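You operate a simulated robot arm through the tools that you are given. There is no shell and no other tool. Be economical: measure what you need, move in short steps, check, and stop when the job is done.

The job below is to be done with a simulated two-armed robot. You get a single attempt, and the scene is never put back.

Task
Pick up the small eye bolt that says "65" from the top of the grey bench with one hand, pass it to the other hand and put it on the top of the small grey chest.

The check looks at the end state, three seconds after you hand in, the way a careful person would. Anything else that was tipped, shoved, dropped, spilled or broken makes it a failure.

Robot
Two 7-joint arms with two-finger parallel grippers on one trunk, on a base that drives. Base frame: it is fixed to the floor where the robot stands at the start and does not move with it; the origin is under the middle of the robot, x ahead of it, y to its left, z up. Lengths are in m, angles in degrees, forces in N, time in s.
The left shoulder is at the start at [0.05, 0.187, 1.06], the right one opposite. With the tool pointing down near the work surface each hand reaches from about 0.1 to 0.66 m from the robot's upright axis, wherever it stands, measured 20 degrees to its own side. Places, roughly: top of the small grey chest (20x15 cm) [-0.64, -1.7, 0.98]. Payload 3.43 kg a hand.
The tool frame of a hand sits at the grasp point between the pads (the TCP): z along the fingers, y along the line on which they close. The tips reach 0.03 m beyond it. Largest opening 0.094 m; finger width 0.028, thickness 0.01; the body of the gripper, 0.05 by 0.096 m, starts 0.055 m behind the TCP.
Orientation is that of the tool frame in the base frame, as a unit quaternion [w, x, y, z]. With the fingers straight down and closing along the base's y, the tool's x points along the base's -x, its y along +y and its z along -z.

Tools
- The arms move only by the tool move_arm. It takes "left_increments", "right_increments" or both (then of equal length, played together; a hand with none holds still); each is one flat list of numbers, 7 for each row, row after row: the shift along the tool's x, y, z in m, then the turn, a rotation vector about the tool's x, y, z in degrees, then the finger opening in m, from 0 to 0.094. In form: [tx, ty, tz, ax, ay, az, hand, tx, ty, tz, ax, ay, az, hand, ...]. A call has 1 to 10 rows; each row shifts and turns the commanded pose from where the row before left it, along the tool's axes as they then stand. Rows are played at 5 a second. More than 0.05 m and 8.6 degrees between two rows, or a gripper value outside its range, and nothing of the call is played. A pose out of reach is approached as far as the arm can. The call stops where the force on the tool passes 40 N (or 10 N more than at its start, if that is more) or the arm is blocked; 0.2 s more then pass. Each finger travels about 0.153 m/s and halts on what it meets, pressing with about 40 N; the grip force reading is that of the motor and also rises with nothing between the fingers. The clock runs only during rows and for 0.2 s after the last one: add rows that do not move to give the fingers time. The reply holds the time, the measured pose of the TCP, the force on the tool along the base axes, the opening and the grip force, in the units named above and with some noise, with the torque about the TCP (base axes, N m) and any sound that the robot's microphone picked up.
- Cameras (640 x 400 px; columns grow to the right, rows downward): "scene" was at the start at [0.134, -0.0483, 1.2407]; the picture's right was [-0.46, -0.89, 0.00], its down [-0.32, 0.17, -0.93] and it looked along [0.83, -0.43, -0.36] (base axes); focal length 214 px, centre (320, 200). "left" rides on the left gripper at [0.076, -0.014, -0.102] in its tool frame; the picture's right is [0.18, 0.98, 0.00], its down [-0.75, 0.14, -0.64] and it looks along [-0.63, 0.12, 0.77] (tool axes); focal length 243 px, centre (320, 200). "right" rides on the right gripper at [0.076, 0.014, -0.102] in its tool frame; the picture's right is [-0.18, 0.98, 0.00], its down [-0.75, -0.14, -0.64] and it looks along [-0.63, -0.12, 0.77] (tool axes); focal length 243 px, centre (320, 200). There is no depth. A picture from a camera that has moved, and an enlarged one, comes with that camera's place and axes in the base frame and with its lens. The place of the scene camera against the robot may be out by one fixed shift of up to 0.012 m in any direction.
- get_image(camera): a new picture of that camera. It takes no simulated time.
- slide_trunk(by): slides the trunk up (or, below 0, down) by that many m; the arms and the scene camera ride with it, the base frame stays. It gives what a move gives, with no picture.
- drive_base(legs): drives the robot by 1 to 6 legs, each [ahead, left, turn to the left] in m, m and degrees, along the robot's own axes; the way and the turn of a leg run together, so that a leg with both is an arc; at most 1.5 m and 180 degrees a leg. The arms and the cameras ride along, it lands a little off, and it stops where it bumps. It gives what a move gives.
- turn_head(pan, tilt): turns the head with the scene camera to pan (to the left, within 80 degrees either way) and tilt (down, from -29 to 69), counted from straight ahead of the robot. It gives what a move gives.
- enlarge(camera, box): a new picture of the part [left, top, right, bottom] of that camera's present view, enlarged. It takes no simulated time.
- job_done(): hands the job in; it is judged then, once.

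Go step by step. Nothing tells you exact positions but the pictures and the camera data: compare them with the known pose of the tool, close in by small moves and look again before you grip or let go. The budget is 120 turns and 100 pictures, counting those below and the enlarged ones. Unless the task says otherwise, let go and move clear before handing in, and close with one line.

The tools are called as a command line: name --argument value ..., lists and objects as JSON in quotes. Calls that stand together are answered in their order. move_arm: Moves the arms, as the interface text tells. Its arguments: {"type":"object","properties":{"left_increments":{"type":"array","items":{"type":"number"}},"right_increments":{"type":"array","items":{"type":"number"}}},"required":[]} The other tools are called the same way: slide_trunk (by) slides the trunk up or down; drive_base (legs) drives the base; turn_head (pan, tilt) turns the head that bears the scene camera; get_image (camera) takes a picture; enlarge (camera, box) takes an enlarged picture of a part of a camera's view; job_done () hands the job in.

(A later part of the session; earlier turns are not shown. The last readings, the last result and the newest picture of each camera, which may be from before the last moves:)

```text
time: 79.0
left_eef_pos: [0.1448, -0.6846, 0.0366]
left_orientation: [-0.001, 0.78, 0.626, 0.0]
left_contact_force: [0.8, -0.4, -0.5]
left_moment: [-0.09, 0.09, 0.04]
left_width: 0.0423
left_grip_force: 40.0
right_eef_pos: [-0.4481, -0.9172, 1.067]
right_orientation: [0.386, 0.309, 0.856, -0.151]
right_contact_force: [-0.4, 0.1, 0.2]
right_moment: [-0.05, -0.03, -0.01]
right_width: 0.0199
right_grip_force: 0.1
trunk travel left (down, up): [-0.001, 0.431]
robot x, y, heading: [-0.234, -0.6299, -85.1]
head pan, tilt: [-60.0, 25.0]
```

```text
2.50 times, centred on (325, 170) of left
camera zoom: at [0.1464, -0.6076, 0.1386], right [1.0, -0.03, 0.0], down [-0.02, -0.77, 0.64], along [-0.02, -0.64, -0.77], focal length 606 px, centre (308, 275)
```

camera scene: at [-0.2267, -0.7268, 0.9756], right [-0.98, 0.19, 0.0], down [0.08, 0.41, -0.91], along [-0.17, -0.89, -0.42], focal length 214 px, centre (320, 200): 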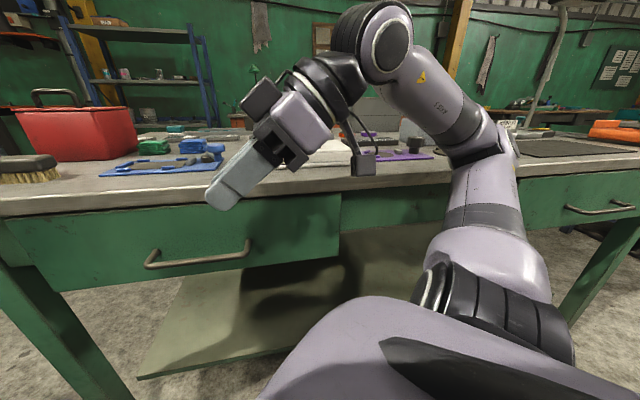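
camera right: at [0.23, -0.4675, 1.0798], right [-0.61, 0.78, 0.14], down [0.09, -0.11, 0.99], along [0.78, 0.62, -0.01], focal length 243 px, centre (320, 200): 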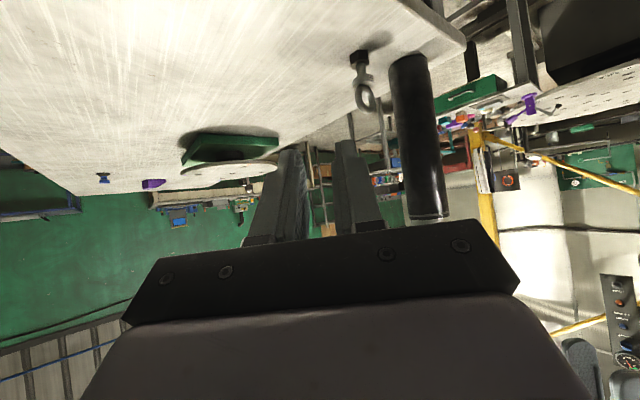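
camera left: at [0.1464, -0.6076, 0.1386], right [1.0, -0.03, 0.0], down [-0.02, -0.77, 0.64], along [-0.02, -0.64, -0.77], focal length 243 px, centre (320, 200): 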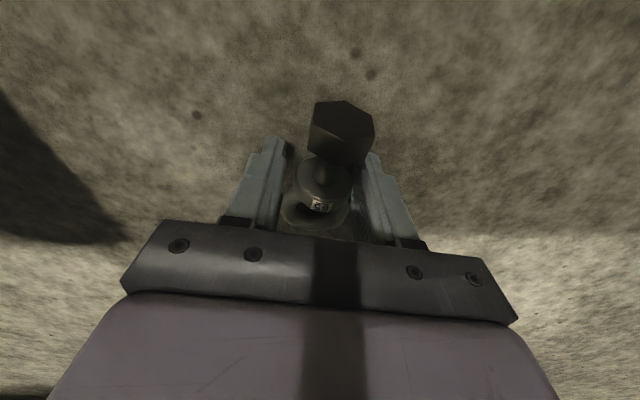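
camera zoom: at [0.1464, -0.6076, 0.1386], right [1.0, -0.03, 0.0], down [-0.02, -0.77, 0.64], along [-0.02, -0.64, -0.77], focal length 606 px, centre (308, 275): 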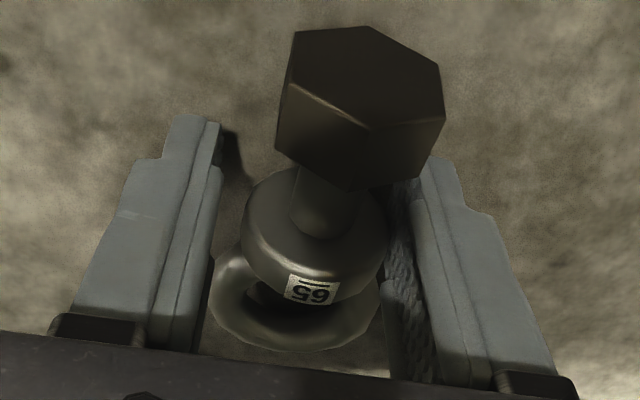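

The ring's left edge and the collar's right edge are touching the pads, so the bolt is yawed about 4° to my fingers. I'll open, turn 4°, shift 4 mm toward the nut and close again.

move_arm --left_increments '[0, 0, 0, 0, 0, 0, 0.06, 0.005, 0.001, 0, 0, 0, 4, 0.06, 0, 0, 0, 0, 0, 0, 0.06, 0, 0, 0, 0, 0, 0, 0.045, 0, 0, 0, 0, 0, 0, 0.035, 0, 0, 0, 0, 0, 0, 0.02, 0, 0, 0, 0, 0, 0, 0.02, 0, 0, 0, 0, 0, 0, 0.02]'

enlarge --camera "left" --box '[240, 90, 410, 250]'

```text
time: 80.8
left_eef_pos: [0.1459, -0.6807, 0.0356]
left_orientation: [-0.001, 0.802, 0.598, 0.0]
left_contact_force: [1.3, -0.2, 0.8]
left_moment: [0.02, -0.04, 0.04]
left_width: 0.0352
left_grip_force: 40.0
right_eef_pos: [-0.4492, -0.9173, 1.0676]
right_orientation: [0.386, 0.309, 0.856, -0.151]
right_contact_force: [-0.6, 0.2, 0.7]
right_moment: [0.0, 0.0, 0.01]
right_width: 0.0201
right_grip_force: 0.0
trunk travel left (down, up): [-0.001, 0.431]
robot x, y, heading: [-0.2367, -0.626, -85.1]
head pan, tilt: [-60.0, 25.0]
```

```text
2.50 times, centred on (325, 170) of left
camera zoom: at [0.1543, -0.603, 0.1388], right [0.99, -0.1, 0.0], down [-0.08, -0.76, 0.64], along [-0.07, -0.64, -0.77], focal length 606 px, centre (308, 275)
```

zoom: 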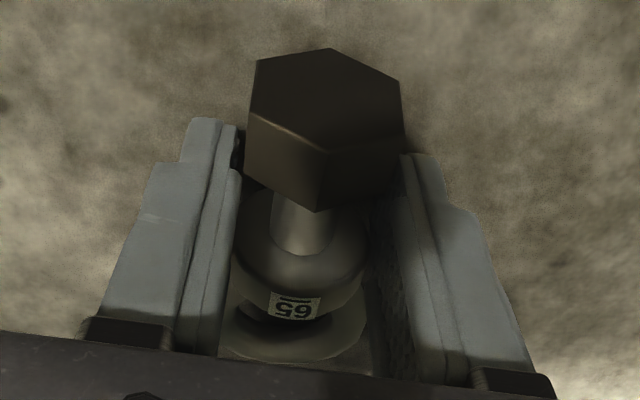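

The opening of 35 mm is the collar. To have the whole collar under the pads I'll shift 3 mm back toward the ring and re-close.

move_arm --left_increments '[0, 0, 0, 0, 0, 0, 0.05, -0.003, 0, 0.001, 0, 0, 0, 0.05, 0, 0, 0, 0, 0, 0, 0.05, 0, 0, 0, 0, 0, 0, 0.035, 0, 0, 0, 0, 0, 0, 0.02, 0, 0, 0, 0, 0, 0, 0.0, 0, 0, 0, 0, 0, 0, 0.0]'

```text
time: 82.4
left_eef_pos: [0.1452, -0.6824, 0.0365]
left_orientation: [-0.001, 0.802, 0.598, 0.0]
left_contact_force: [0.4, -1.6, -0.3]
left_moment: [-0.08, -0.03, 0.01]
left_width: 0.0348
left_grip_force: 40.4
right_eef_pos: [-0.4485, -0.9175, 1.0675]
right_orientation: [0.386, 0.309, 0.856, -0.152]
right_contact_force: [0.1, -0.3, -0.2]
right_moment: [-0.01, -0.01, 0.01]
right_width: 0.0199
right_grip_force: 0.1
trunk travel left (down, up): [-0.001, 0.431]
robot x, y, heading: [-0.2373, -0.6278, -85.2]
head pan, tilt: [-60.0, 25.0]
```

Width 34.8 mm on the collar. I'll lift slowly, by the trunk, and check.

slide_trunk --by 0.05

get_image --camera "left"

```text
time: 83.4
left_eef_pos: [0.146, -0.684, 0.0851]
left_orientation: [-0.001, 0.802, 0.598, 0.001]
left_contact_force: [0.0, 0.6, -1.7]
left_moment: [0.04, 0.0, -0.01]
left_width: 0.0349
left_grip_force: 40.1
right_eef_pos: [-0.4485, -0.9185, 1.1167]
right_orientation: [0.386, 0.309, 0.856, -0.152]
right_contact_force: [-0.5, 0.2, 1.0]
right_moment: [-0.02, -0.02, 0.03]
right_width: 0.0201
right_grip_force: 0.0
trunk travel left (down, up): [-0.051, 0.381]
robot x, y, heading: [-0.2358, -0.6283, -85.2]
head pan, tilt: [-60.0, 25.0]
```

```text
37 pictures are left
camera left: at [0.1533, -0.606, 0.1878], right [0.99, -0.1, 0.0], down [-0.08, -0.76, 0.64], along [-0.07, -0.64, -0.77], focal length 243 px, centre (320, 200)
```

left: 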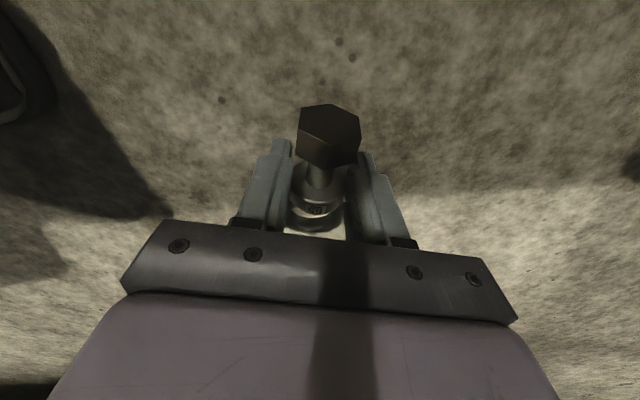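

The bolt is held. I'll raise the trunk, back away from the green table, and then check the grip.

slide_trunk --by 0.3

drive_base --legs '[[-0.2, 0, 0]]'

move_arm --left_increments '[-0.025, -0.01, -0.03, 0, 0, 0, 0, -0.025, -0.01, -0.03, 0, 0, 0, 0, -0.025, -0.01, -0.03, 0, 0, 0, 0, -0.025, -0.01, -0.03, 0, 0, 0, 0, -0.025, -0.01, -0.03, 0, 0, 0, 0, -0.025, -0.01, -0.03, 0, 0, 0, 0, -0.02, -0.01, -0.035, 0, 0, 0, 0, 0, -0.01, -0.04, 0, 0, 0, 0, 0, -0.01, -0.04, 0, 0, 0, 0, 0, 0, 0, 0, 0, 0, 0]'

get_image --camera "left"

```text
time: 86.4
left_eef_pos: [0.1461, -0.6847, 0.3863]
left_orientation: [-0.001, 0.801, 0.599, -0.001]
left_contact_force: [-0.5, 0.0, -1.1]
left_moment: [-0.01, -0.02, 0.01]
left_width: 0.035
left_grip_force: 39.8
right_eef_pos: [-0.4489, -0.9165, 1.4171]
right_orientation: [0.386, 0.309, 0.856, -0.152]
right_contact_force: [-0.5, 0.4, 0.2]
right_moment: [-0.02, -0.01, -0.03]
right_width: 0.0202
right_grip_force: 0.0
trunk travel left (down, up): [-0.351, 0.081]
robot x, y, heading: [-0.2355, -0.6335, -85.3]
head pan, tilt: [-60.0, 25.0]
```

```text
time: 88.0
left_eef_pos: [0.1294, -0.4854, 0.3851]
left_orientation: [-0.002, 0.801, 0.598, 0.001]
left_contact_force: [0.7, -0.3, -1.7]
left_moment: [-0.01, 0.01, -0.03]
left_width: 0.0348
left_grip_force: 39.8
right_eef_pos: [-0.4659, -0.7184, 1.4184]
right_orientation: [0.387, 0.31, 0.855, -0.152]
right_contact_force: [-0.4, -0.1, -0.6]
right_moment: [-0.02, -0.02, -0.01]
right_width: 0.0199
right_grip_force: 0.0
trunk travel left (down, up): [-0.351, 0.081]
robot x, y, heading: [-0.2456, -0.4319, -85.3]
head pan, tilt: [-60.0, 25.0]
```

```text
time: 90.2
left_eef_pos: [-0.0051, -0.6224, 0.6805]
left_orientation: [-0.001, 0.801, 0.598, 0.0]
left_contact_force: [-0.6, -0.6, -1.2]
left_moment: [0.02, -0.04, 0.02]
left_width: 0.0347
left_grip_force: 40.1
right_eef_pos: [-0.4657, -0.718, 1.4171]
right_orientation: [0.385, 0.31, 0.856, -0.152]
right_contact_force: [0.0, 0.4, 0.5]
right_moment: [0.04, 0.03, 0.02]
right_width: 0.0201
right_grip_force: 0.0
trunk travel left (down, up): [-0.351, 0.081]
robot x, y, heading: [-0.2498, -0.4314, -85.2]
head pan, tilt: [-60.0, 25.0]
```

```text
36 pictures are left
camera left: at [0.0024, -0.5462, 0.7827], right [0.99, -0.1, 0.0], down [-0.08, -0.76, 0.64], along [-0.07, -0.64, -0.77], focal length 243 px, centre (320, 200)
```

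left: 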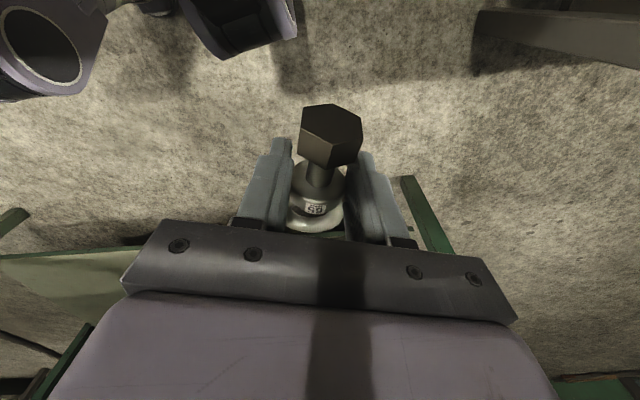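

The bolt sits unchanged in the grip. I'll raise the left hand to handover height in front of the robot, then yaw it gently so that the ring end points to the robot's right.

move_arm --left_increments '[-0.0222, -0.009, -0.035, 0, 0, 0, 0, -0.0222, -0.009, -0.035, 0, 0, 0, 0, -0.0222, -0.009, -0.035, 0, 0, 0, 0, -0.0222, -0.009, -0.035, 0, 0, 0, 0, -0.0222, -0.009, -0.035, 0, 0, 0, 0, -0.0222, -0.009, -0.035, 0, 0, 0, 0, -0.0222, -0.009, -0.035, 0, 0, 0, 0, -0.0222, -0.009, -0.035, 0, 0, 0, 0, -0.0222, -0.009, -0.035, 0, 0, 0, 0, -0.0222, -0.009, -0.035, 0, 0, 0, 0]'

move_arm --left_increments '[0, 0, -0.01, 0, 0, 6.8, 0, 0, 0, -0.01, 0, 0, 6.8, 0, 0, 0, 0, 0, 0, 6.8, 0, 0, 0, 0, 0, 0, 6.8, 0, 0, 0, 0, 0, 0, 6.8, 0, 0, 0, 0, 0, 0, 6.8, 0, 0, 0, 0, 0, 0, 6.8, 0, 0, 0, 0, 0, 0, 6.8, 0, 0, 0, 0, 0, 0, 6.8, 0, 0, 0, 0, 0, 0, 6.8, 0]'

turn_head --pan 0 --tilt 25

get_image --camera "scene"

```text
time: 92.4
left_eef_pos: [-0.1566, -0.8102, 1.0299]
left_orientation: [-0.001, 0.802, 0.598, 0.001]
left_contact_force: [0.3, 0.8, -2.0]
left_moment: [0.01, -0.03, -0.01]
left_width: 0.0347
left_grip_force: 39.7
right_eef_pos: [-0.4667, -0.7186, 1.4178]
right_orientation: [0.387, 0.31, 0.855, -0.151]
right_contact_force: [-0.8, -0.7, 0.0]
right_moment: [0.0, -0.01, 0.03]
right_width: 0.0199
right_grip_force: 0.2
trunk travel left (down, up): [-0.351, 0.081]
robot x, y, heading: [-0.2485, -0.4288, -85.0]
head pan, tilt: [-60.0, 25.0]
```

```text
time: 94.6
left_eef_pos: [-0.1545, -0.8121, 1.0503]
left_orientation: [0.0, 0.986, 0.166, -0.001]
left_contact_force: [0.0, 0.0, -1.3]
left_moment: [0.0, -0.04, 0.02]
left_width: 0.0348
left_grip_force: 40.4
left hand out of reach, approached as far as the arm can: row 9, 10
right_eef_pos: [-0.4657, -0.7179, 1.4182]
right_orientation: [0.386, 0.31, 0.856, -0.151]
right_contact_force: [0.3, -0.5, -0.3]
right_moment: [0.01, 0.04, -0.02]
right_width: 0.0198
right_grip_force: 0.1
trunk travel left (down, up): [-0.351, 0.081]
robot x, y, heading: [-0.2554, -0.4293, -85.3]
head pan, tilt: [-60.0, 25.0]
```

```text
time: 95.9
left_eef_pos: [-0.1547, -0.8113, 1.05]
left_orientation: [-0.001, 0.986, 0.166, 0.0]
left_contact_force: [-0.8, 0.3, -1.8]
left_moment: [-0.01, -0.01, -0.02]
left_width: 0.0349
left_grip_force: 39.6
right_eef_pos: [-0.4652, -0.7187, 1.4174]
right_orientation: [0.385, 0.31, 0.856, -0.152]
right_contact_force: [-0.7, 0.6, 0.2]
right_moment: [-0.05, 0.02, -0.04]
right_width: 0.02
right_grip_force: 0.0
trunk travel left (down, up): [-0.351, 0.081]
robot x, y, heading: [-0.2513, -0.4266, -85.4]
head pan, tilt: [0.0, 25.0]
```

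```text
35 pictures are left
camera scene: at [-0.2457, -0.5851, 1.3106], right [-1.0, -0.08, 0.0], down [-0.04, 0.42, -0.91], along [0.08, -0.9, -0.42], focal length 214 px, centre (320, 200)
```

scene: 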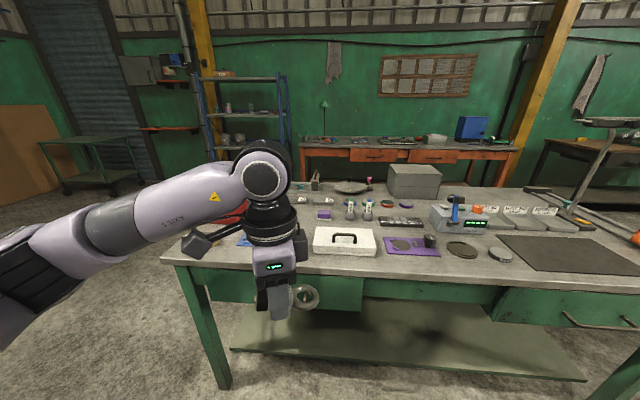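

The ring is visible, pointing to the robot's right (azimuth ≈199°). I'll enlarge to see the ring's plane.

enlarge --camera "scene" --box '[250, 255, 340, 330]'

```text
5.33 times, centred on (295, 292) of scene
camera zoom: at [-0.2457, -0.5851, 1.3106], right [-1.0, -0.08, 0.0], down [-0.04, 0.42, -0.91], along [0.08, -0.9, -0.42], focal length 1144 px, centre (453, -293)
```

zoom: 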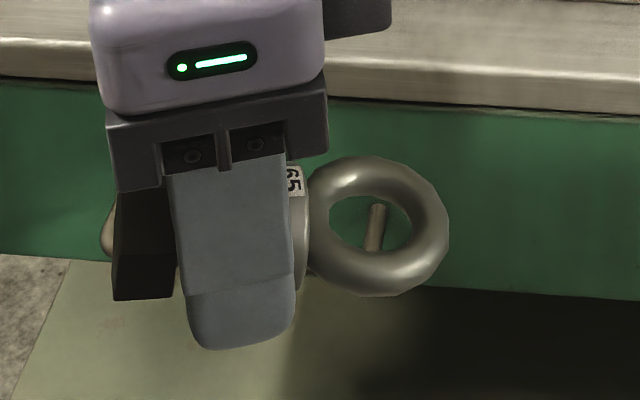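

The ring's plane is roughly level, leaning a little toward the robot. I'll lower the right hand to the same height, off to the right, then turn it to point along the bolt axis with its jaws closing nearly vertically.

move_arm --right_increments '[0.0235, -0.004, 0.0335, 0, 0, 0, 0.05, 0.0235, -0.004, 0.0335, 0, 0, 0, 0.05, 0.0235, -0.004, 0.0335, 0, 0, 0, 0.05, 0.0235, -0.004, 0.0335, 0, 0, 0, 0.05, 0.0235, -0.004, 0.0335, 0, 0, 0, 0.05, 0.0235, -0.004, 0.0335, 0, 0, 0, 0.05, 0.0235, -0.004, 0.0335, 0, 0, 0, 0.05, 0.0235, -0.004, 0.0335, 0, 0, 0, 0.05]'

move_arm --right_increments '[0, 0, 0, -7.02, 0.607, 4.72, 0.05, 0, 0, 0, -7.02, 0.607, 4.72, 0.05, 0, 0, 0, -7.02, 0.607, 4.72, 0.05, 0, 0, 0, -7.02, 0.607, 4.72, 0.05, 0, 0, 0, -7.02, 0.607, 4.72, 0.05, 0, 0, 0, -7.02, 0.607, 4.72, 0.05, 0, 0, 0, -7.02, 0.607, 4.72, 0.05, 0, 0, 0, -7.02, 0.607, 4.72, 0.05, 0, 0, 0, -7.02, 0.607, 4.72, 0.05, 0, 0, 0, -7.02, 0.607, 4.72, 0.05]'

get_image --camera "scene"

get_image --camera "right"

```text
time: 97.7
left_eef_pos: [-0.1546, -0.8105, 1.049]
left_orientation: [-0.001, 0.986, 0.166, 0.0]
left_contact_force: [-0.3, -0.7, -2.2]
left_moment: [0.01, -0.02, -0.01]
left_width: 0.0348
left_grip_force: 40.3
right_eef_pos: [-0.4307, -0.7986, 1.1]
right_orientation: [0.387, 0.309, 0.855, -0.152]
right_contact_force: [0.3, 0.0, 0.3]
right_moment: [0.02, -0.01, 0.02]
right_width: 0.0497
right_grip_force: 0.0
trunk travel left (down, up): [-0.351, 0.081]
robot x, y, heading: [-0.2495, -0.4243, -85.1]
head pan, tilt: [0.0, 25.0]
```

```text
time: 99.9
left_eef_pos: [-0.1553, -0.8106, 1.05]
left_orientation: [-0.001, 0.986, 0.166, 0.0]
left_contact_force: [0.4, 0.6, -1.9]
left_moment: [0.0, -0.02, 0.0]
left_width: 0.0346
left_grip_force: 40.1
right_eef_pos: [-0.3473, -0.6959, 1.2532]
right_orientation: [0.47, 0.347, 0.62, 0.524]
right_contact_force: [0.3, 0.2, 0.1]
right_moment: [-0.01, -0.01, 0.0]
right_width: 0.0503
right_grip_force: 0.0
right hand out of reach, approached as far as the arm can: row 2, 3, 4, 5, 6, 7, 8, 9, 10
trunk travel left (down, up): [-0.351, 0.081]
robot x, y, heading: [-0.2538, -0.4298, -85.2]
head pan, tilt: [0.0, 25.0]
```

```text
33 pictures are left
camera scene: at [-0.2458, -0.585, 1.3106], right [-1.0, -0.08, 0.0], down [-0.04, 0.42, -0.91], along [0.08, -0.9, -0.42], focal length 214 px, centre (320, 200)
```

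scene: 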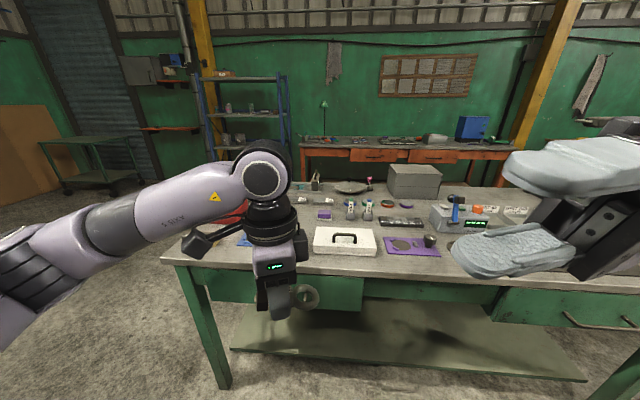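

```text
32 pictures are left
camera right: at [-0.4693, -0.6558, 1.2504], right [0.0, 0.04, 1.0], down [-0.36, -0.93, 0.03], along [0.93, -0.36, 0.01], focal length 243 px, centre (320, 200)
```

right: 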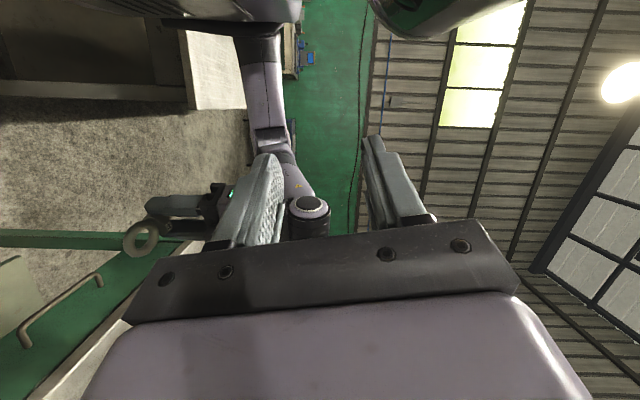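

The orientation was reached but at a displaced, higher position. Pointing left may be easier further left, so I'll move on toward the pre-approach point beside the ring and see.

move_arm --right_increments '[-0.0225, -0.0155, 0.0216, 0, 0, 0, 0.05, -0.0225, -0.0155, 0.0216, 0, 0, 0, 0.05, -0.0225, -0.0155, 0.0216, 0, 0, 0, 0.05, -0.0225, -0.0155, 0.0216, 0, 0, 0, 0.05, 0, 0, 0, 0, 0, 0, 0.05]'

get_image --camera "scene"

```text
time: 101.1
left_eef_pos: [-0.1563, -0.8117, 1.0502]
left_orientation: [0.0, 0.986, 0.166, 0.0]
left_contact_force: [0.1, -0.2, -1.1]
left_moment: [-0.01, -0.01, 0.01]
left_width: 0.0349
left_grip_force: 39.9
right_eef_pos: [-0.2427, -0.7395, 1.2845]
right_orientation: [0.471, 0.346, 0.62, 0.524]
right_contact_force: [-0.2, 0.2, -1.3]
right_moment: [0.0, -0.01, -0.01]
right_width: 0.0498
right_grip_force: 0.0
right hand out of reach, approached as far as the arm can: row 1, 2, 3, 4
trunk travel left (down, up): [-0.351, 0.081]
robot x, y, heading: [-0.2549, -0.4285, -85.1]
head pan, tilt: [0.0, 25.0]
```

```text
31 pictures are left
camera scene: at [-0.2459, -0.585, 1.3106], right [-1.0, -0.08, 0.0], down [-0.04, 0.42, -0.91], along [0.08, -0.9, -0.42], focal length 214 px, centre (320, 200)
```

scene: 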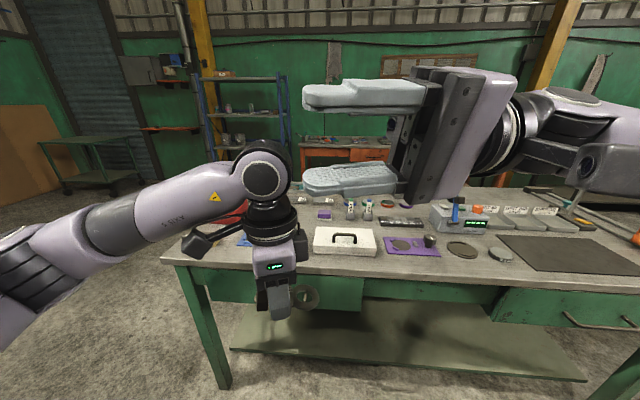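

Right prefers pointing downward-left, so I'll tilt the whole handover by 40°: left raises the ring end 40°, and right points down-left along the bolt axis from a safe distance.

move_arm --right_increments '[-0.0115, 0.0485, 0.0084, 0, 0, 0, 0.05, -0.0115, 0.0485, 0.0084, 0, 0, 0, 0.05, 0, 0, 0, 7.78, 1.8, 0, 0.05, 0, 0, 0, 7.78, 1.8, 0, 0.05, 0, 0, 0, 7.78, 1.8, 0, 0.05, 0, 0, 0, 7.78, 1.8, 0, 0.05, 0, 0, 0, 7.78, 1.8, 0, 0.05, 0, 0, 0, 0, 0, 0, 0.05]' --left_increments '[0, 0, 0, 0, 0, 0, 0, 0, 0, 0, 0, 0, 0, 0, 0, 0, 0, 0, -8, 0, 0, 0, 0, 0, 0, -8, 0, 0, 0, 0, 0, 0, -8, 0, 0, 0, 0, 0, 0, -8, 0, 0, 0, 0, 0, 0, -8, 0, 0, 0, 0, 0, 0, 0, 0, 0]'

get_image --camera "scene"

get_image --camera "right"

```text
refused: row 1 steps farther than a row can; nothing moved
```

```text
30 pictures are left
camera scene: at [-0.2459, -0.585, 1.3106], right [-1.0, -0.08, 0.0], down [-0.04, 0.42, -0.91], along [0.08, -0.9, -0.42], focal length 214 px, centre (320, 200)
```

scene: 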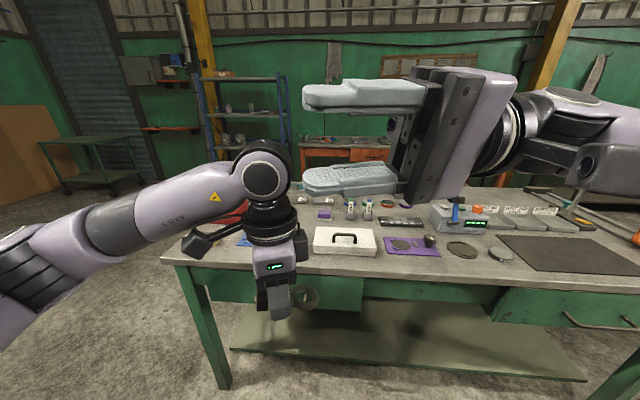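

```text
29 pictures are left
camera right: at [-0.3638, -0.6992, 1.2814], right [-0.01, 0.04, 1.0], down [-0.36, -0.93, 0.04], along [0.93, -0.36, 0.02], focal length 243 px, centre (320, 200)
```

right: 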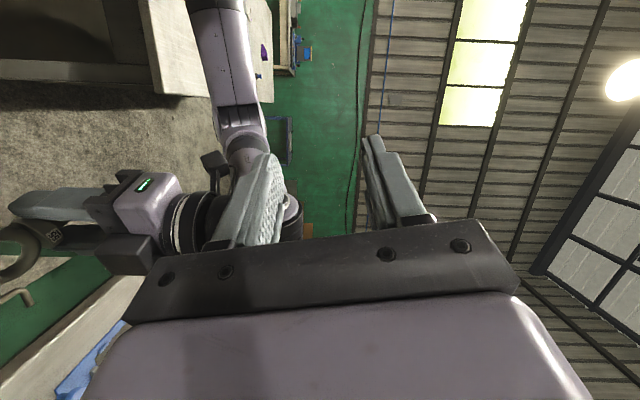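

The first step was too long; I'll replay with three smaller steps.

move_arm --right_increments '[-0.0077, 0.0323, 0.0056, 0, 0, 0, 0.05, -0.0077, 0.0323, 0.0056, 0, 0, 0, 0.05, -0.0077, 0.0323, 0.0056, 0, 0, 0, 0.05, 0, 0, 0, 7.78, 1.8, 0, 0.05, 0, 0, 0, 7.78, 1.8, 0, 0.05, 0, 0, 0, 7.78, 1.8, 0, 0.05, 0, 0, 0, 7.78, 1.8, 0, 0.05, 0, 0, 0, 7.78, 1.8, 0, 0.05, 0, 0, 0, 0, 0, 0, 0.05]' --left_increments '[0, 0, 0, 0, 0, 0, 0, 0, 0, 0, 0, 0, 0, 0, 0, 0, 0, 0, 0, 0, 0, 0, 0, 0, 0, -8, 0, 0, 0, 0, 0, 0, -8, 0, 0, 0, 0, 0, 0, -8, 0, 0, 0, 0, 0, 0, -8, 0, 0, 0, 0, 0, 0, -8, 0, 0, 0, 0, 0, 0, 0, 0, 0]'

get_image --camera "scene"

```text
time: 103.1
left_eef_pos: [-0.1551, -0.802, 1.0615]
left_orientation: [0.029, 0.969, 0.176, -0.171]
left_contact_force: [0.1, 0.2, -1.8]
left_moment: [-0.04, -0.01, -0.02]
left_width: 0.0349
left_grip_force: 40.0
left hand out of reach, approached as far as the arm can: row 4, 5, 6, 7, 8
right_eef_pos: [-0.2424, -0.7448, 1.3941]
right_orientation: [0.367, 0.407, 0.732, 0.405]
right_contact_force: [1.1, -0.1, -0.8]
right_moment: [0.0, -0.03, -0.02]
right_width: 0.0499
right_grip_force: 0.0
right hand out of reach, approached as far as the arm can: row 6, 7, 8
trunk travel left (down, up): [-0.351, 0.081]
robot x, y, heading: [-0.2508, -0.4318, -85.0]
head pan, tilt: [0.0, 25.0]
```

```text
28 pictures are left
camera scene: at [-0.2463, -0.5855, 1.3105], right [-1.0, -0.08, 0.0], down [-0.04, 0.42, -0.91], along [0.08, -0.9, -0.42], focal length 214 px, centre (320, 200)
```

scene: 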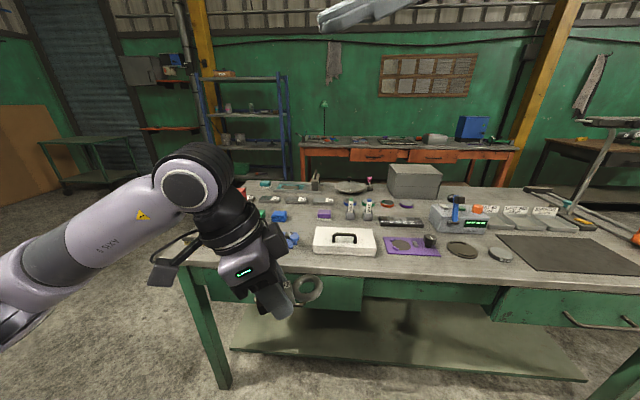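

Left reached a 20° tilt and right 24° down along the same azimuth, so they're almost aligned. The right hand is about 0.3 m too high, so I'll try lowering it to the pre-approach point.

move_arm --right_increments '[-0.002, -0.03, -0.02, 0, 0, 0, 0.05, -0.002, -0.03, -0.01, 0, 0, 0, 0.05, -0.002, -0.04, 0.01, 0, 0, 0, 0.05, -0.002, -0.04, 0.01, 0, 0, 0, 0.05, -0.002, -0.04, 0.01, 0, 0, 0, 0.05, -0.002, -0.04, 0.01, 0, 0, 0, 0.05, -0.002, -0.04, 0.005, 0, 0, 0, 0.05, -0.002, -0.04, 0.005, 0, 0, 0, 0.05]'

get_image --camera "scene"

```text
time: 104.9
left_eef_pos: [-0.1551, -0.8015, 1.0628]
left_orientation: [0.028, 0.969, 0.176, -0.17]
left_contact_force: [0.3, -0.5, -0.5]
left_moment: [0.01, -0.08, -0.01]
left_width: 0.0346
left_grip_force: 39.8
right_eef_pos: [-0.302, -0.8316, 1.1563]
right_orientation: [0.364, 0.411, 0.732, 0.403]
right_contact_force: [0.9, 0.7, 0.6]
right_moment: [0.03, -0.01, 0.0]
right_width: 0.0499
right_grip_force: 0.1
right hand out of reach, approached as far as the arm can: row 7, 8
trunk travel left (down, up): [-0.351, 0.081]
robot x, y, heading: [-0.2545, -0.4322, -85.1]
head pan, tilt: [0.0, 25.0]
```

```text
27 pictures are left
camera scene: at [-0.2459, -0.585, 1.3106], right [-1.0, -0.08, 0.0], down [-0.04, 0.42, -0.91], along [0.08, -0.9, -0.42], focal length 214 px, centre (320, 200)
```

scene: 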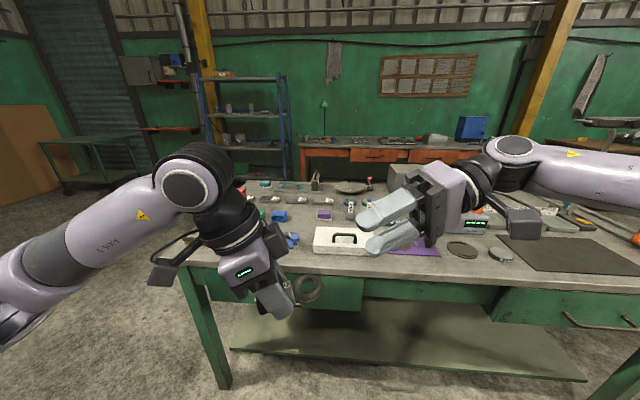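

The right hand is 5 cm above the line, so I'll bring the left hand up to meet it, then look through the right camera.

move_arm --left_increments '[-0.0028, -0.0118, -0.0282, 0, 0, 0, 0, -0.0028, -0.0118, -0.0282, 0, 0, 0, 0, 0, 0, 0, 0, 0, 0, 0]'

get_image --camera "right"

enlarge --camera "scene" --box '[220, 180, 460, 320]'

```text
time: 105.7
left_eef_pos: [-0.1504, -0.7752, 1.1179]
left_orientation: [0.028, 0.969, 0.175, -0.17]
left_contact_force: [0.4, -0.1, -2.2]
left_moment: [0.0, -0.02, 0.03]
left_width: 0.0346
left_grip_force: 39.6
right_eef_pos: [-0.3022, -0.8321, 1.1551]
right_orientation: [0.365, 0.412, 0.732, 0.402]
right_contact_force: [0.2, 1.0, -0.1]
right_moment: [0.03, 0.01, -0.02]
right_width: 0.0502
right_grip_force: 0.0
trunk travel left (down, up): [-0.351, 0.081]
robot x, y, heading: [-0.2529, -0.4284, -84.9]
head pan, tilt: [0.0, 25.0]
```

```text
26 pictures are left
camera right: at [-0.4153, -0.7882, 1.1945], right [0.38, 0.17, 0.91], down [-0.3, -0.91, 0.29], along [0.88, -0.38, -0.29], focal length 243 px, centre (320, 200)
```

right: 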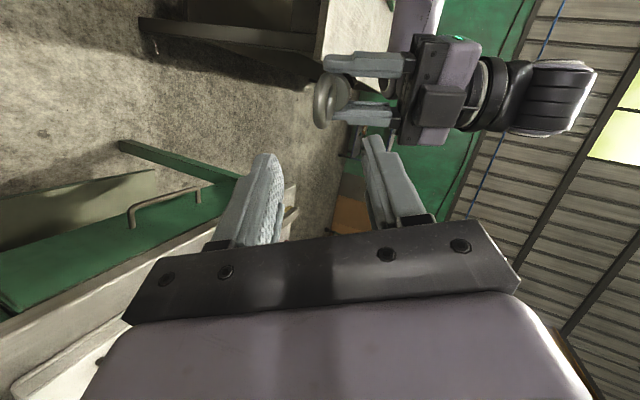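

```text
2.67 times, centred on (340, 250) of scene
camera zoom: at [-0.2456, -0.5852, 1.3105], right [-1.0, -0.08, 0.0], down [-0.04, 0.42, -0.91], along [0.08, -0.9, -0.42], focal length 572 px, centre (267, 67)
```

zoom: 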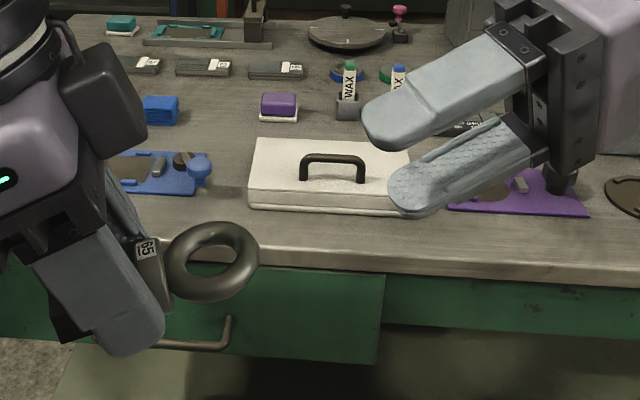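

Ring is at about (5, 11, 120) mm in the right tool frame. I'll enlarge the right view to measure the ring's tilt relative to the jaws.

enlarge --camera "right" --box '[290, 55, 390, 145]'

```text
4.44 times, centred on (340, 100) of right
camera zoom: at [-0.4153, -0.7882, 1.1945], right [0.38, 0.17, 0.91], down [-0.3, -0.91, 0.29], along [0.88, -0.38, -0.29], focal length 1078 px, centre (231, 644)
```

zoom: 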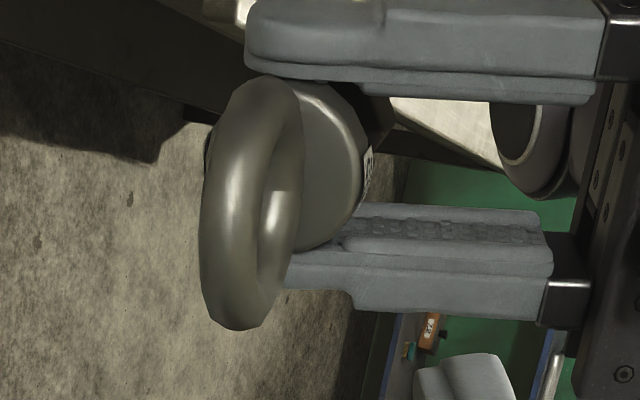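

The bolt has stayed level in the left grip, with its ring about 26° off my jaw plane in pitch and 11° in roll. Closing will self-align the pitch, since the bolt pivots about the left jaw axis. I'll correct the roll, centre, and come in part way.

move_arm --right_increments '[0, 0, 0, 0, 0, 5.4, 0.055, 0, 0, 0, 0, 0, 5.4, 0.06, 0.0066, 0.0034, 0.02, 0, 0, 0, 0.06, 0, 0, 0.02, 0, 0, 0, 0.06, 0, 0, 0.02, 0, 0, 0, 0.06, 0, 0, 0, 0, 0, 0, 0.06]'

get_image --camera "right"

```text
time: 107.1
left_eef_pos: [-0.1494, -0.7757, 1.1181]
left_orientation: [0.029, 0.969, 0.176, -0.17]
left_contact_force: [0.4, 0.3, -1.9]
left_moment: [0.02, -0.03, 0.02]
left_width: 0.0348
left_grip_force: 39.9
right_eef_pos: [-0.2507, -0.808, 1.1348]
right_orientation: [0.328, 0.474, 0.69, 0.438]
right_contact_force: [0.6, 0.1, 0.5]
right_moment: [0.0, -0.03, 0.0]
right_width: 0.06
right_grip_force: 0.0
trunk travel left (down, up): [-0.351, 0.081]
robot x, y, heading: [-0.2534, -0.4295, -85.2]
head pan, tilt: [0.0, 25.0]
```

```text
23 pictures are left
camera right: at [-0.359, -0.7642, 1.1855], right [0.42, -0.01, 0.91], down [-0.35, -0.92, 0.16], along [0.83, -0.39, -0.39], focal length 243 px, centre (320, 200)
```

right: 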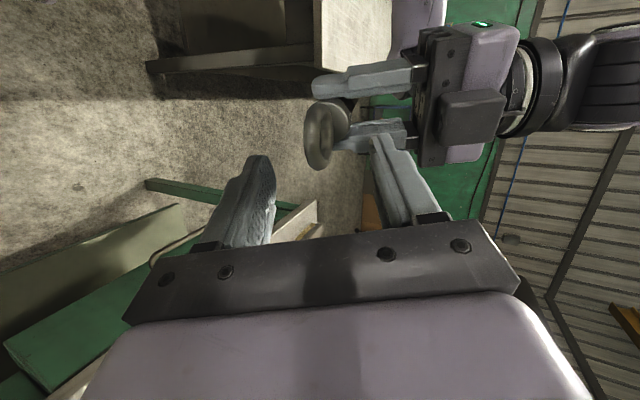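

The ring is well centred between the right jaws. I'll advance the last 36 mm and check once more.

move_arm --right_increments '[0.003, 0.001, 0.013, 0, 0, 0, 0.06, 0, 0, 0.013, 0, 0, 0, 0.06, 0, 0, 0.01, 0, 0, 0, 0.06, 0, 0, 0, 0, 0, 0, 0.06]'

get_image --camera "right"

enlarge --camera "scene" --box '[240, 200, 400, 300]'

```text
time: 108.1
left_eef_pos: [-0.15, -0.7752, 1.1173]
left_orientation: [0.029, 0.969, 0.176, -0.171]
left_contact_force: [-0.1, 0.0, -1.0]
left_moment: [0.02, -0.04, -0.01]
left_width: 0.0349
left_grip_force: 40.5
right_eef_pos: [-0.2199, -0.795, 1.1215]
right_orientation: [0.328, 0.473, 0.69, 0.438]
right_contact_force: [-0.5, 0.2, 0.0]
right_moment: [0.0, -0.02, 0.0]
right_width: 0.0604
right_grip_force: 0.0
trunk travel left (down, up): [-0.351, 0.081]
robot x, y, heading: [-0.2546, -0.4313, -85.0]
head pan, tilt: [0.0, 25.0]
```

```text
22 pictures are left
camera right: at [-0.3283, -0.7511, 1.1719], right [0.42, -0.01, 0.91], down [-0.35, -0.92, 0.16], along [0.83, -0.39, -0.39], focal length 243 px, centre (320, 200)
```

right: 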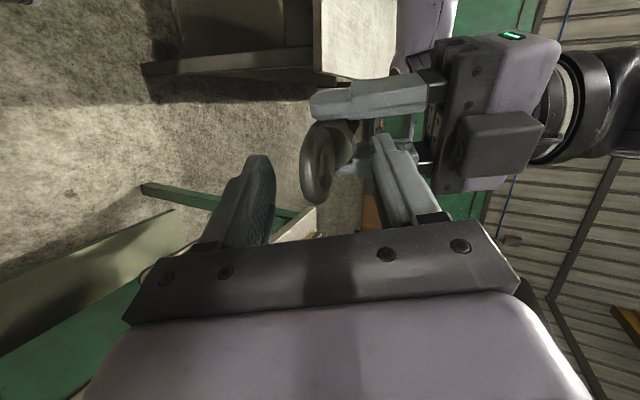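

```text
4.00 times, centred on (320, 250) of scene
camera zoom: at [-0.2457, -0.5851, 1.3106], right [-1.0, -0.08, 0.0], down [-0.04, 0.42, -0.91], along [0.08, -0.9, -0.42], focal length 858 px, centre (320, 0)
```

zoom: 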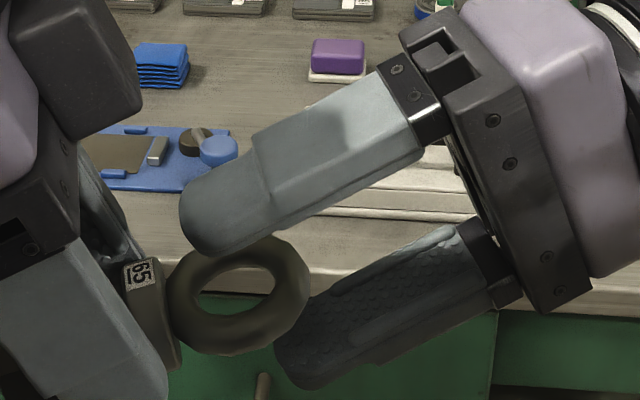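

The jaws straddle the ring and closing should turn the bolt into line. I'll close gradually.

move_arm --right_increments '[0, 0, 0, 0, 0, 0, 0.05, 0, 0, 0, 0, 0, 0, 0.042, 0, 0, 0, 0, 0, 0, 0.035, 0, 0, 0, 0, 0, 0, 0.028, 0, 0, 0, 0, 0, 0, 0.022, 0, 0, 0, 0, 0, 0, 0.016, 0, 0, 0, 0, 0, 0, 0.0, 0, 0, 0, 0, 0, 0, 0.0]'

enlarge --camera "scene" --box '[240, 200, 400, 300]'

```text
time: 109.9
left_eef_pos: [-0.1492, -0.7751, 1.1178]
left_orientation: [0.027, 0.969, 0.175, -0.17]
left_contact_force: [7.1, 1.7, 1.1]
left_moment: [-0.33, 0.98, -0.15]
left_width: 0.0349
left_grip_force: 40.2
right_eef_pos: [-0.2191, -0.7963, 1.1225]
right_orientation: [0.329, 0.472, 0.69, 0.438]
right_contact_force: [-7.9, -1.0, -1.3]
right_moment: [0.25, -0.79, 0.16]
right_width: 0.0172
right_grip_force: 39.8
trunk travel left (down, up): [-0.351, 0.081]
robot x, y, heading: [-0.2506, -0.4284, -85.2]
head pan, tilt: [0.0, 25.0]
```

```text
4.00 times, centred on (320, 250) of scene
camera zoom: at [-0.2457, -0.5851, 1.3106], right [-1.0, -0.08, 0.0], down [-0.04, 0.42, -0.91], along [0.08, -0.9, -0.42], focal length 858 px, centre (320, 0)
```

zoom: 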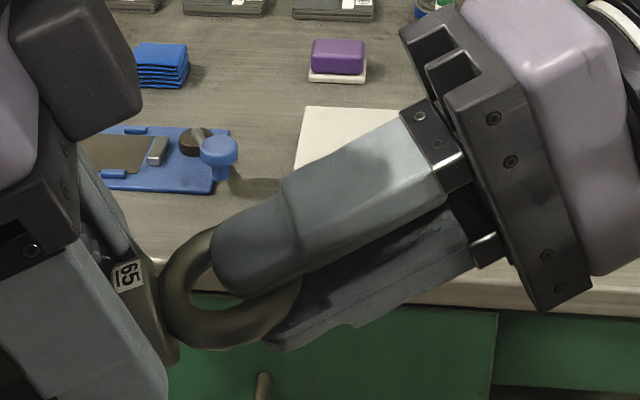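

The right hand has the ring (17 mm, some residual twist). I'll open the left hand and see whether the bolt settles in the right grip.

move_arm --left_increments '[0, 0, 0, 0, 0, 0, 0.04, 0, 0, 0, 0, 0, 0, 0.05, 0, 0, 0, 0, 0, 0, 0.07, 0, 0, 0, 0, 0, 0, 0.08]'

enlarge --camera "scene" --box '[240, 200, 400, 300]'

```text
time: 110.9
left_eef_pos: [-0.1495, -0.7747, 1.1182]
left_orientation: [0.028, 0.969, 0.175, -0.172]
left_contact_force: [0.3, 0.3, 0.9]
left_moment: [-0.02, -0.02, 0.01]
left_width: 0.0799
left_grip_force: 0.0
right_eef_pos: [-0.22, -0.795, 1.1207]
right_orientation: [0.328, 0.473, 0.691, 0.437]
right_contact_force: [-0.9, 0.7, 0.9]
right_moment: [-0.04, 0.08, 0.03]
right_width: 0.013
right_grip_force: 38.7
trunk travel left (down, up): [-0.351, 0.081]
robot x, y, heading: [-0.2505, -0.4307, -85.3]
head pan, tilt: [0.0, 25.0]
```

```text
4.00 times, centred on (320, 250) of scene
camera zoom: at [-0.2457, -0.5851, 1.3106], right [-1.0, -0.08, 0.0], down [-0.04, 0.42, -0.91], along [0.08, -0.9, -0.42], focal length 858 px, centre (320, 0)
```

zoom: 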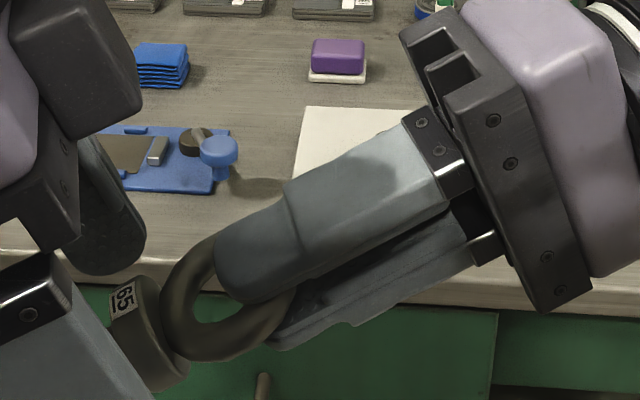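

The bolt is now held by the right hand alone at the ring. I'll withdraw it along its axis, then tuck the left hand away and turn the right fingers down.

move_arm --right_increments '[0, 0, -0.03, 0, 0, 0, 0, 0, 0, -0.035, 0, 0, 0, 0, 0, 0, -0.035, 0, 0, 0, 0, 0, 0, -0.035, 0, 0, 0, 0, 0, 0, 0, 0, 0, 0, 0]'

move_arm --right_increments '[0, 0, 0, 8.2, 0.3, 0, 0, 0, 0, 0, 8.2, 0.3, 0, 0, 0, 0, 0, 8.2, 0.3, 0, 0, 0, 0, 0, 8.2, 0.3, 0, 0, 0, 0, 0, 8.2, 0.3, 0, 0, 0, 0, 0, 8.2, 0.3, 0, 0, 0, 0, 0, 8.2, 0.3, 0, 0, 0, 0, 0, 8.2, 0.3, 0, 0, 0, 0, 0, 0, 0, 0, 0]' --left_increments '[0, 0, -0.03, 0, 0, 0, 0.06, 0, 0, -0.03, 0, 0, 0, 0.04, 0, 0, -0.03, 0, 0, 0, 0.03, 0.02, -0.03, 0, 0, 8, 0, 0.03, 0.03, -0.03, 0, 0, 8, 0, 0.03, 0.03, -0.03, 0, 0, 4, 0, 0.03, 0.03, -0.03, 0, 0, 0, 0, 0.03, 0.03, -0.02, 0, 0, 0, 0, 0.03, 0, 0, 0, 0, 0, 0, 0.03]'

get_image --camera "scene"

```text
time: 112.1
left_eef_pos: [-0.1508, -0.7769, 1.1172]
left_orientation: [0.029, 0.969, 0.176, -0.171]
left_contact_force: [-0.2, 0.2, -0.3]
left_moment: [-0.05, 0.01, -0.01]
left_width: 0.0798
left_grip_force: 0.0
right_eef_pos: [-0.3362, -0.8335, 1.1763]
right_orientation: [0.327, 0.473, 0.691, 0.438]
right_contact_force: [-0.8, -0.2, -1.2]
right_moment: [-0.05, 0.1, -0.03]
right_width: 0.0135
right_grip_force: 39.9
trunk travel left (down, up): [-0.351, 0.081]
robot x, y, heading: [-0.255, -0.4302, -85.3]
head pan, tilt: [0.0, 25.0]
```

```text
time: 114.1
left_eef_pos: [-0.0423, -0.5853, 1.1876]
left_orientation: [-0.004, 0.984, 0.178, 0.002]
left_contact_force: [0.1, -1.0, 0.0]
left_moment: [0.0, -0.03, 0.03]
left_width: 0.0301
left_grip_force: 0.1
right_eef_pos: [-0.373, -0.8539, 1.182]
right_orientation: [0.02, 0.567, 0.823, 0.022]
right_contact_force: [0.6, 0.1, -0.5]
right_moment: [-0.01, -0.02, 0.01]
right_width: 0.0132
right_grip_force: 39.5
right hand out of reach, approached as far as the arm can: row 7, 8
trunk travel left (down, up): [-0.351, 0.081]
robot x, y, heading: [-0.2486, -0.4298, -85.0]
head pan, tilt: [0.0, 25.0]
```

```text
18 pictures are left
camera scene: at [-0.246, -0.5852, 1.3105], right [-1.0, -0.08, 0.0], down [-0.04, 0.42, -0.91], along [0.08, -0.9, -0.42], focal length 214 px, centre (320, 200)
```

scene: 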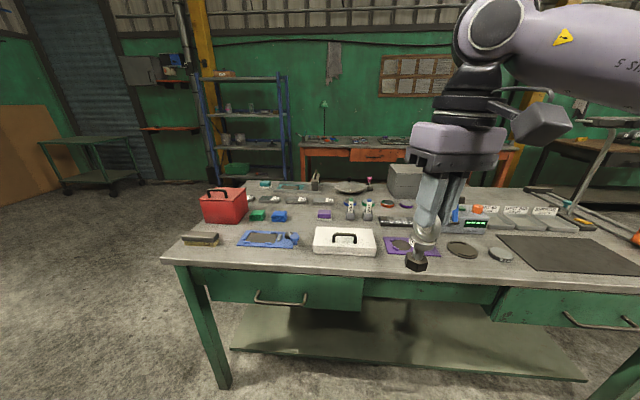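

The bolt now hangs upright from the right fingers. The chest is near the far edge of the green table, so I must drive around the table; I'll look at the west end for passage.

turn_head --pan -65 --tilt 20

get_image --camera "scene"

```text
time: 115.4
left_eef_pos: [-0.0407, -0.5835, 1.1871]
left_orientation: [-0.003, 0.984, 0.179, 0.0]
left_contact_force: [-0.6, 0.8, -0.5]
left_moment: [-0.01, -0.03, -0.03]
left_width: 0.03
left_grip_force: 0.0
right_eef_pos: [-0.3726, -0.8538, 1.1827]
right_orientation: [0.019, 0.566, 0.824, 0.022]
right_contact_force: [-0.1, -0.5, -1.4]
right_moment: [0.0, 0.01, 0.0]
right_width: 0.0134
right_grip_force: 40.0
trunk travel left (down, up): [-0.351, 0.081]
robot x, y, heading: [-0.2536, -0.4302, -85.2]
head pan, tilt: [-65.0, 20.0]
```

```text
17 pictures are left
camera scene: at [-0.3342, -0.5397, 1.3186], right [-0.5, 0.87, 0.0], down [0.3, 0.17, -0.94], along [-0.81, -0.47, -0.34], focal length 214 px, centre (320, 200)
```

scene: 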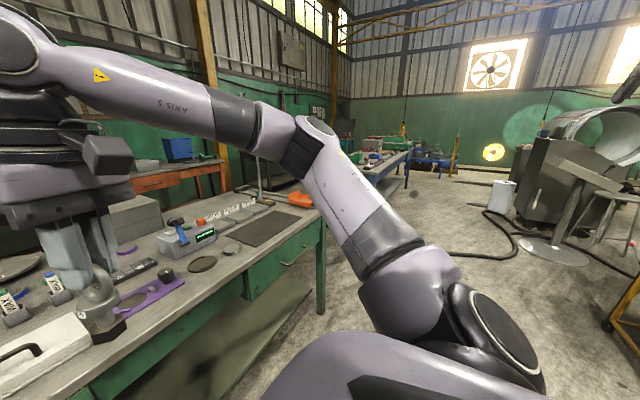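

The way west is open; the gap between the green table's end (x≈-1.37) and the blue table looks about 0.8–1 m. I'll raise the trunk a bit so the arms ride above the tables, strafe west, and look again.

slide_trunk --by 0.07

drive_base --legs '[[0, -0.75, 0], [0, -0.72, 0]]'

turn_head --pan -5 --tilt 35

get_image --camera "scene"

```text
time: 116.5
left_eef_pos: [-0.0414, -0.5856, 1.257]
left_orientation: [-0.003, 0.984, 0.178, 0.001]
left_contact_force: [-0.9, -0.4, -0.2]
left_moment: [0.03, 0.0, 0.04]
left_width: 0.0299
left_grip_force: 0.0
right_eef_pos: [-0.3719, -0.8538, 1.2519]
right_orientation: [0.02, 0.566, 0.824, 0.023]
right_contact_force: [0.0, 0.2, -0.5]
right_moment: [0.02, -0.04, 0.0]
right_width: 0.0134
right_grip_force: 40.1
trunk travel left (down, up): [-0.421, 0.011]
robot x, y, heading: [-0.2517, -0.4275, -85.2]
head pan, tilt: [-65.0, 20.0]
```

```text
time: 129.9
left_eef_pos: [-1.5131, -0.7084, 1.2575]
left_orientation: [-0.003, 0.985, 0.175, 0.0]
left_contact_force: [-0.6, 0.7, -0.1]
left_moment: [-0.01, -0.01, -0.03]
left_width: 0.0302
left_grip_force: 0.1
right_eef_pos: [-1.845, -0.9747, 1.2524]
right_orientation: [0.019, 0.568, 0.822, 0.022]
right_contact_force: [-0.6, 0.0, -2.1]
right_moment: [0.04, 0.01, 0.02]
right_width: 0.0133
right_grip_force: 39.8
trunk travel left (down, up): [-0.421, 0.011]
robot x, y, heading: [-1.7221, -0.5479, -85.5]
head pan, tilt: [-65.0, 20.0]
```

```text
time: 131.2
left_eef_pos: [-1.5117, -0.7095, 1.2579]
left_orientation: [-0.002, 0.985, 0.175, 0.001]
left_contact_force: [-0.1, -0.3, -0.3]
left_moment: [0.01, -0.02, -0.01]
left_width: 0.0298
left_grip_force: 0.0
right_eef_pos: [-1.845, -0.9745, 1.2522]
right_orientation: [0.02, 0.568, 0.823, 0.023]
right_contact_force: [0.2, -0.1, -1.3]
right_moment: [-0.01, 0.01, 0.01]
right_width: 0.0131
right_grip_force: 39.4
trunk travel left (down, up): [-0.421, 0.011]
robot x, y, heading: [-1.7195, -0.5527, -85.3]
head pan, tilt: [-5.0, 35.0]
```

```text
16 pictures are left
camera scene: at [-1.7244, -0.7035, 1.3648], right [-1.0, 0.01, 0.0], down [0.0, 0.57, -0.82], along [-0.01, -0.82, -0.57], focal length 214 px, centre (320, 200)
```

scene: 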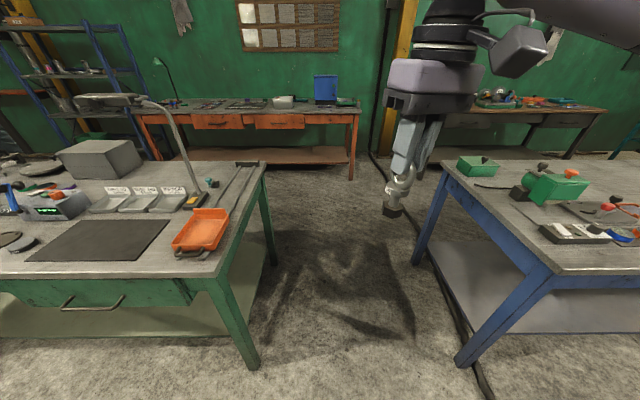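

Clear view: the gap spans x≈-1.41 to -2.40 and there's room behind the green table. I'll go through the middle (x≈-1.9) to y≈-2.4.

drive_base --legs '[[0.035, -0.183, 0], [0.897, -0.074, 0], [0.897, -0.074, 0]]'

turn_head --pan 75 --tilt 20

get_image --camera "scene"

```text
time: 142.1
left_eef_pos: [-1.6961, -2.5636, 1.2586]
left_orientation: [-0.002, 0.985, 0.173, 0.0]
left_contact_force: [-0.1, 0.0, 0.0]
left_moment: [0.0, 0.01, 0.01]
left_width: 0.03
left_grip_force: 0.0
right_eef_pos: [-2.0306, -2.8285, 1.2528]
right_orientation: [0.02, 0.57, 0.821, 0.022]
right_contact_force: [0.3, 0.0, -1.5]
right_moment: [0.0, 0.0, -0.02]
right_width: 0.0133
right_grip_force: 39.9
trunk travel left (down, up): [-0.421, 0.011]
robot x, y, heading: [-1.9072, -2.4043, -85.9]
head pan, tilt: [-5.0, 35.0]
```

```text
time: 143.7
left_eef_pos: [-1.6969, -2.5639, 1.2581]
left_orientation: [-0.002, 0.985, 0.174, 0.0]
left_contact_force: [0.1, 0.6, -0.8]
left_moment: [0.01, 0.01, 0.03]
left_width: 0.0299
left_grip_force: 0.1
right_eef_pos: [-2.0301, -2.8288, 1.252]
right_orientation: [0.02, 0.571, 0.821, 0.023]
right_contact_force: [0.2, -0.5, -1.8]
right_moment: [0.03, 0.01, -0.01]
right_width: 0.013
right_grip_force: 40.3
trunk travel left (down, up): [-0.421, 0.011]
robot x, y, heading: [-1.9022, -2.4088, -85.9]
head pan, tilt: [75.0, 20.0]
```

```text
15 pictures are left
camera scene: at [-1.8164, -2.4871, 1.3886], right [-0.19, -0.98, 0.0], down [-0.34, 0.06, -0.94], along [0.92, -0.18, -0.34], focal length 214 px, centre (320, 200)
```

scene: 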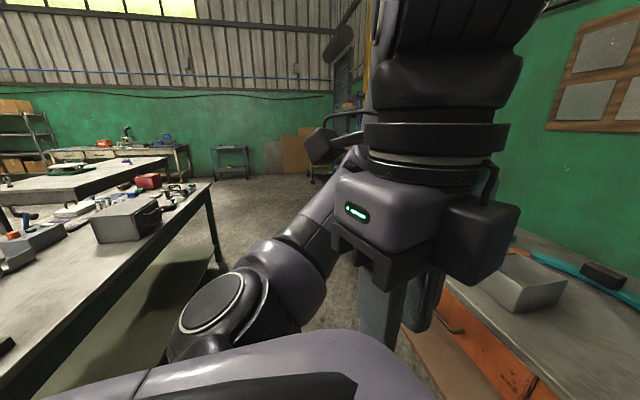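

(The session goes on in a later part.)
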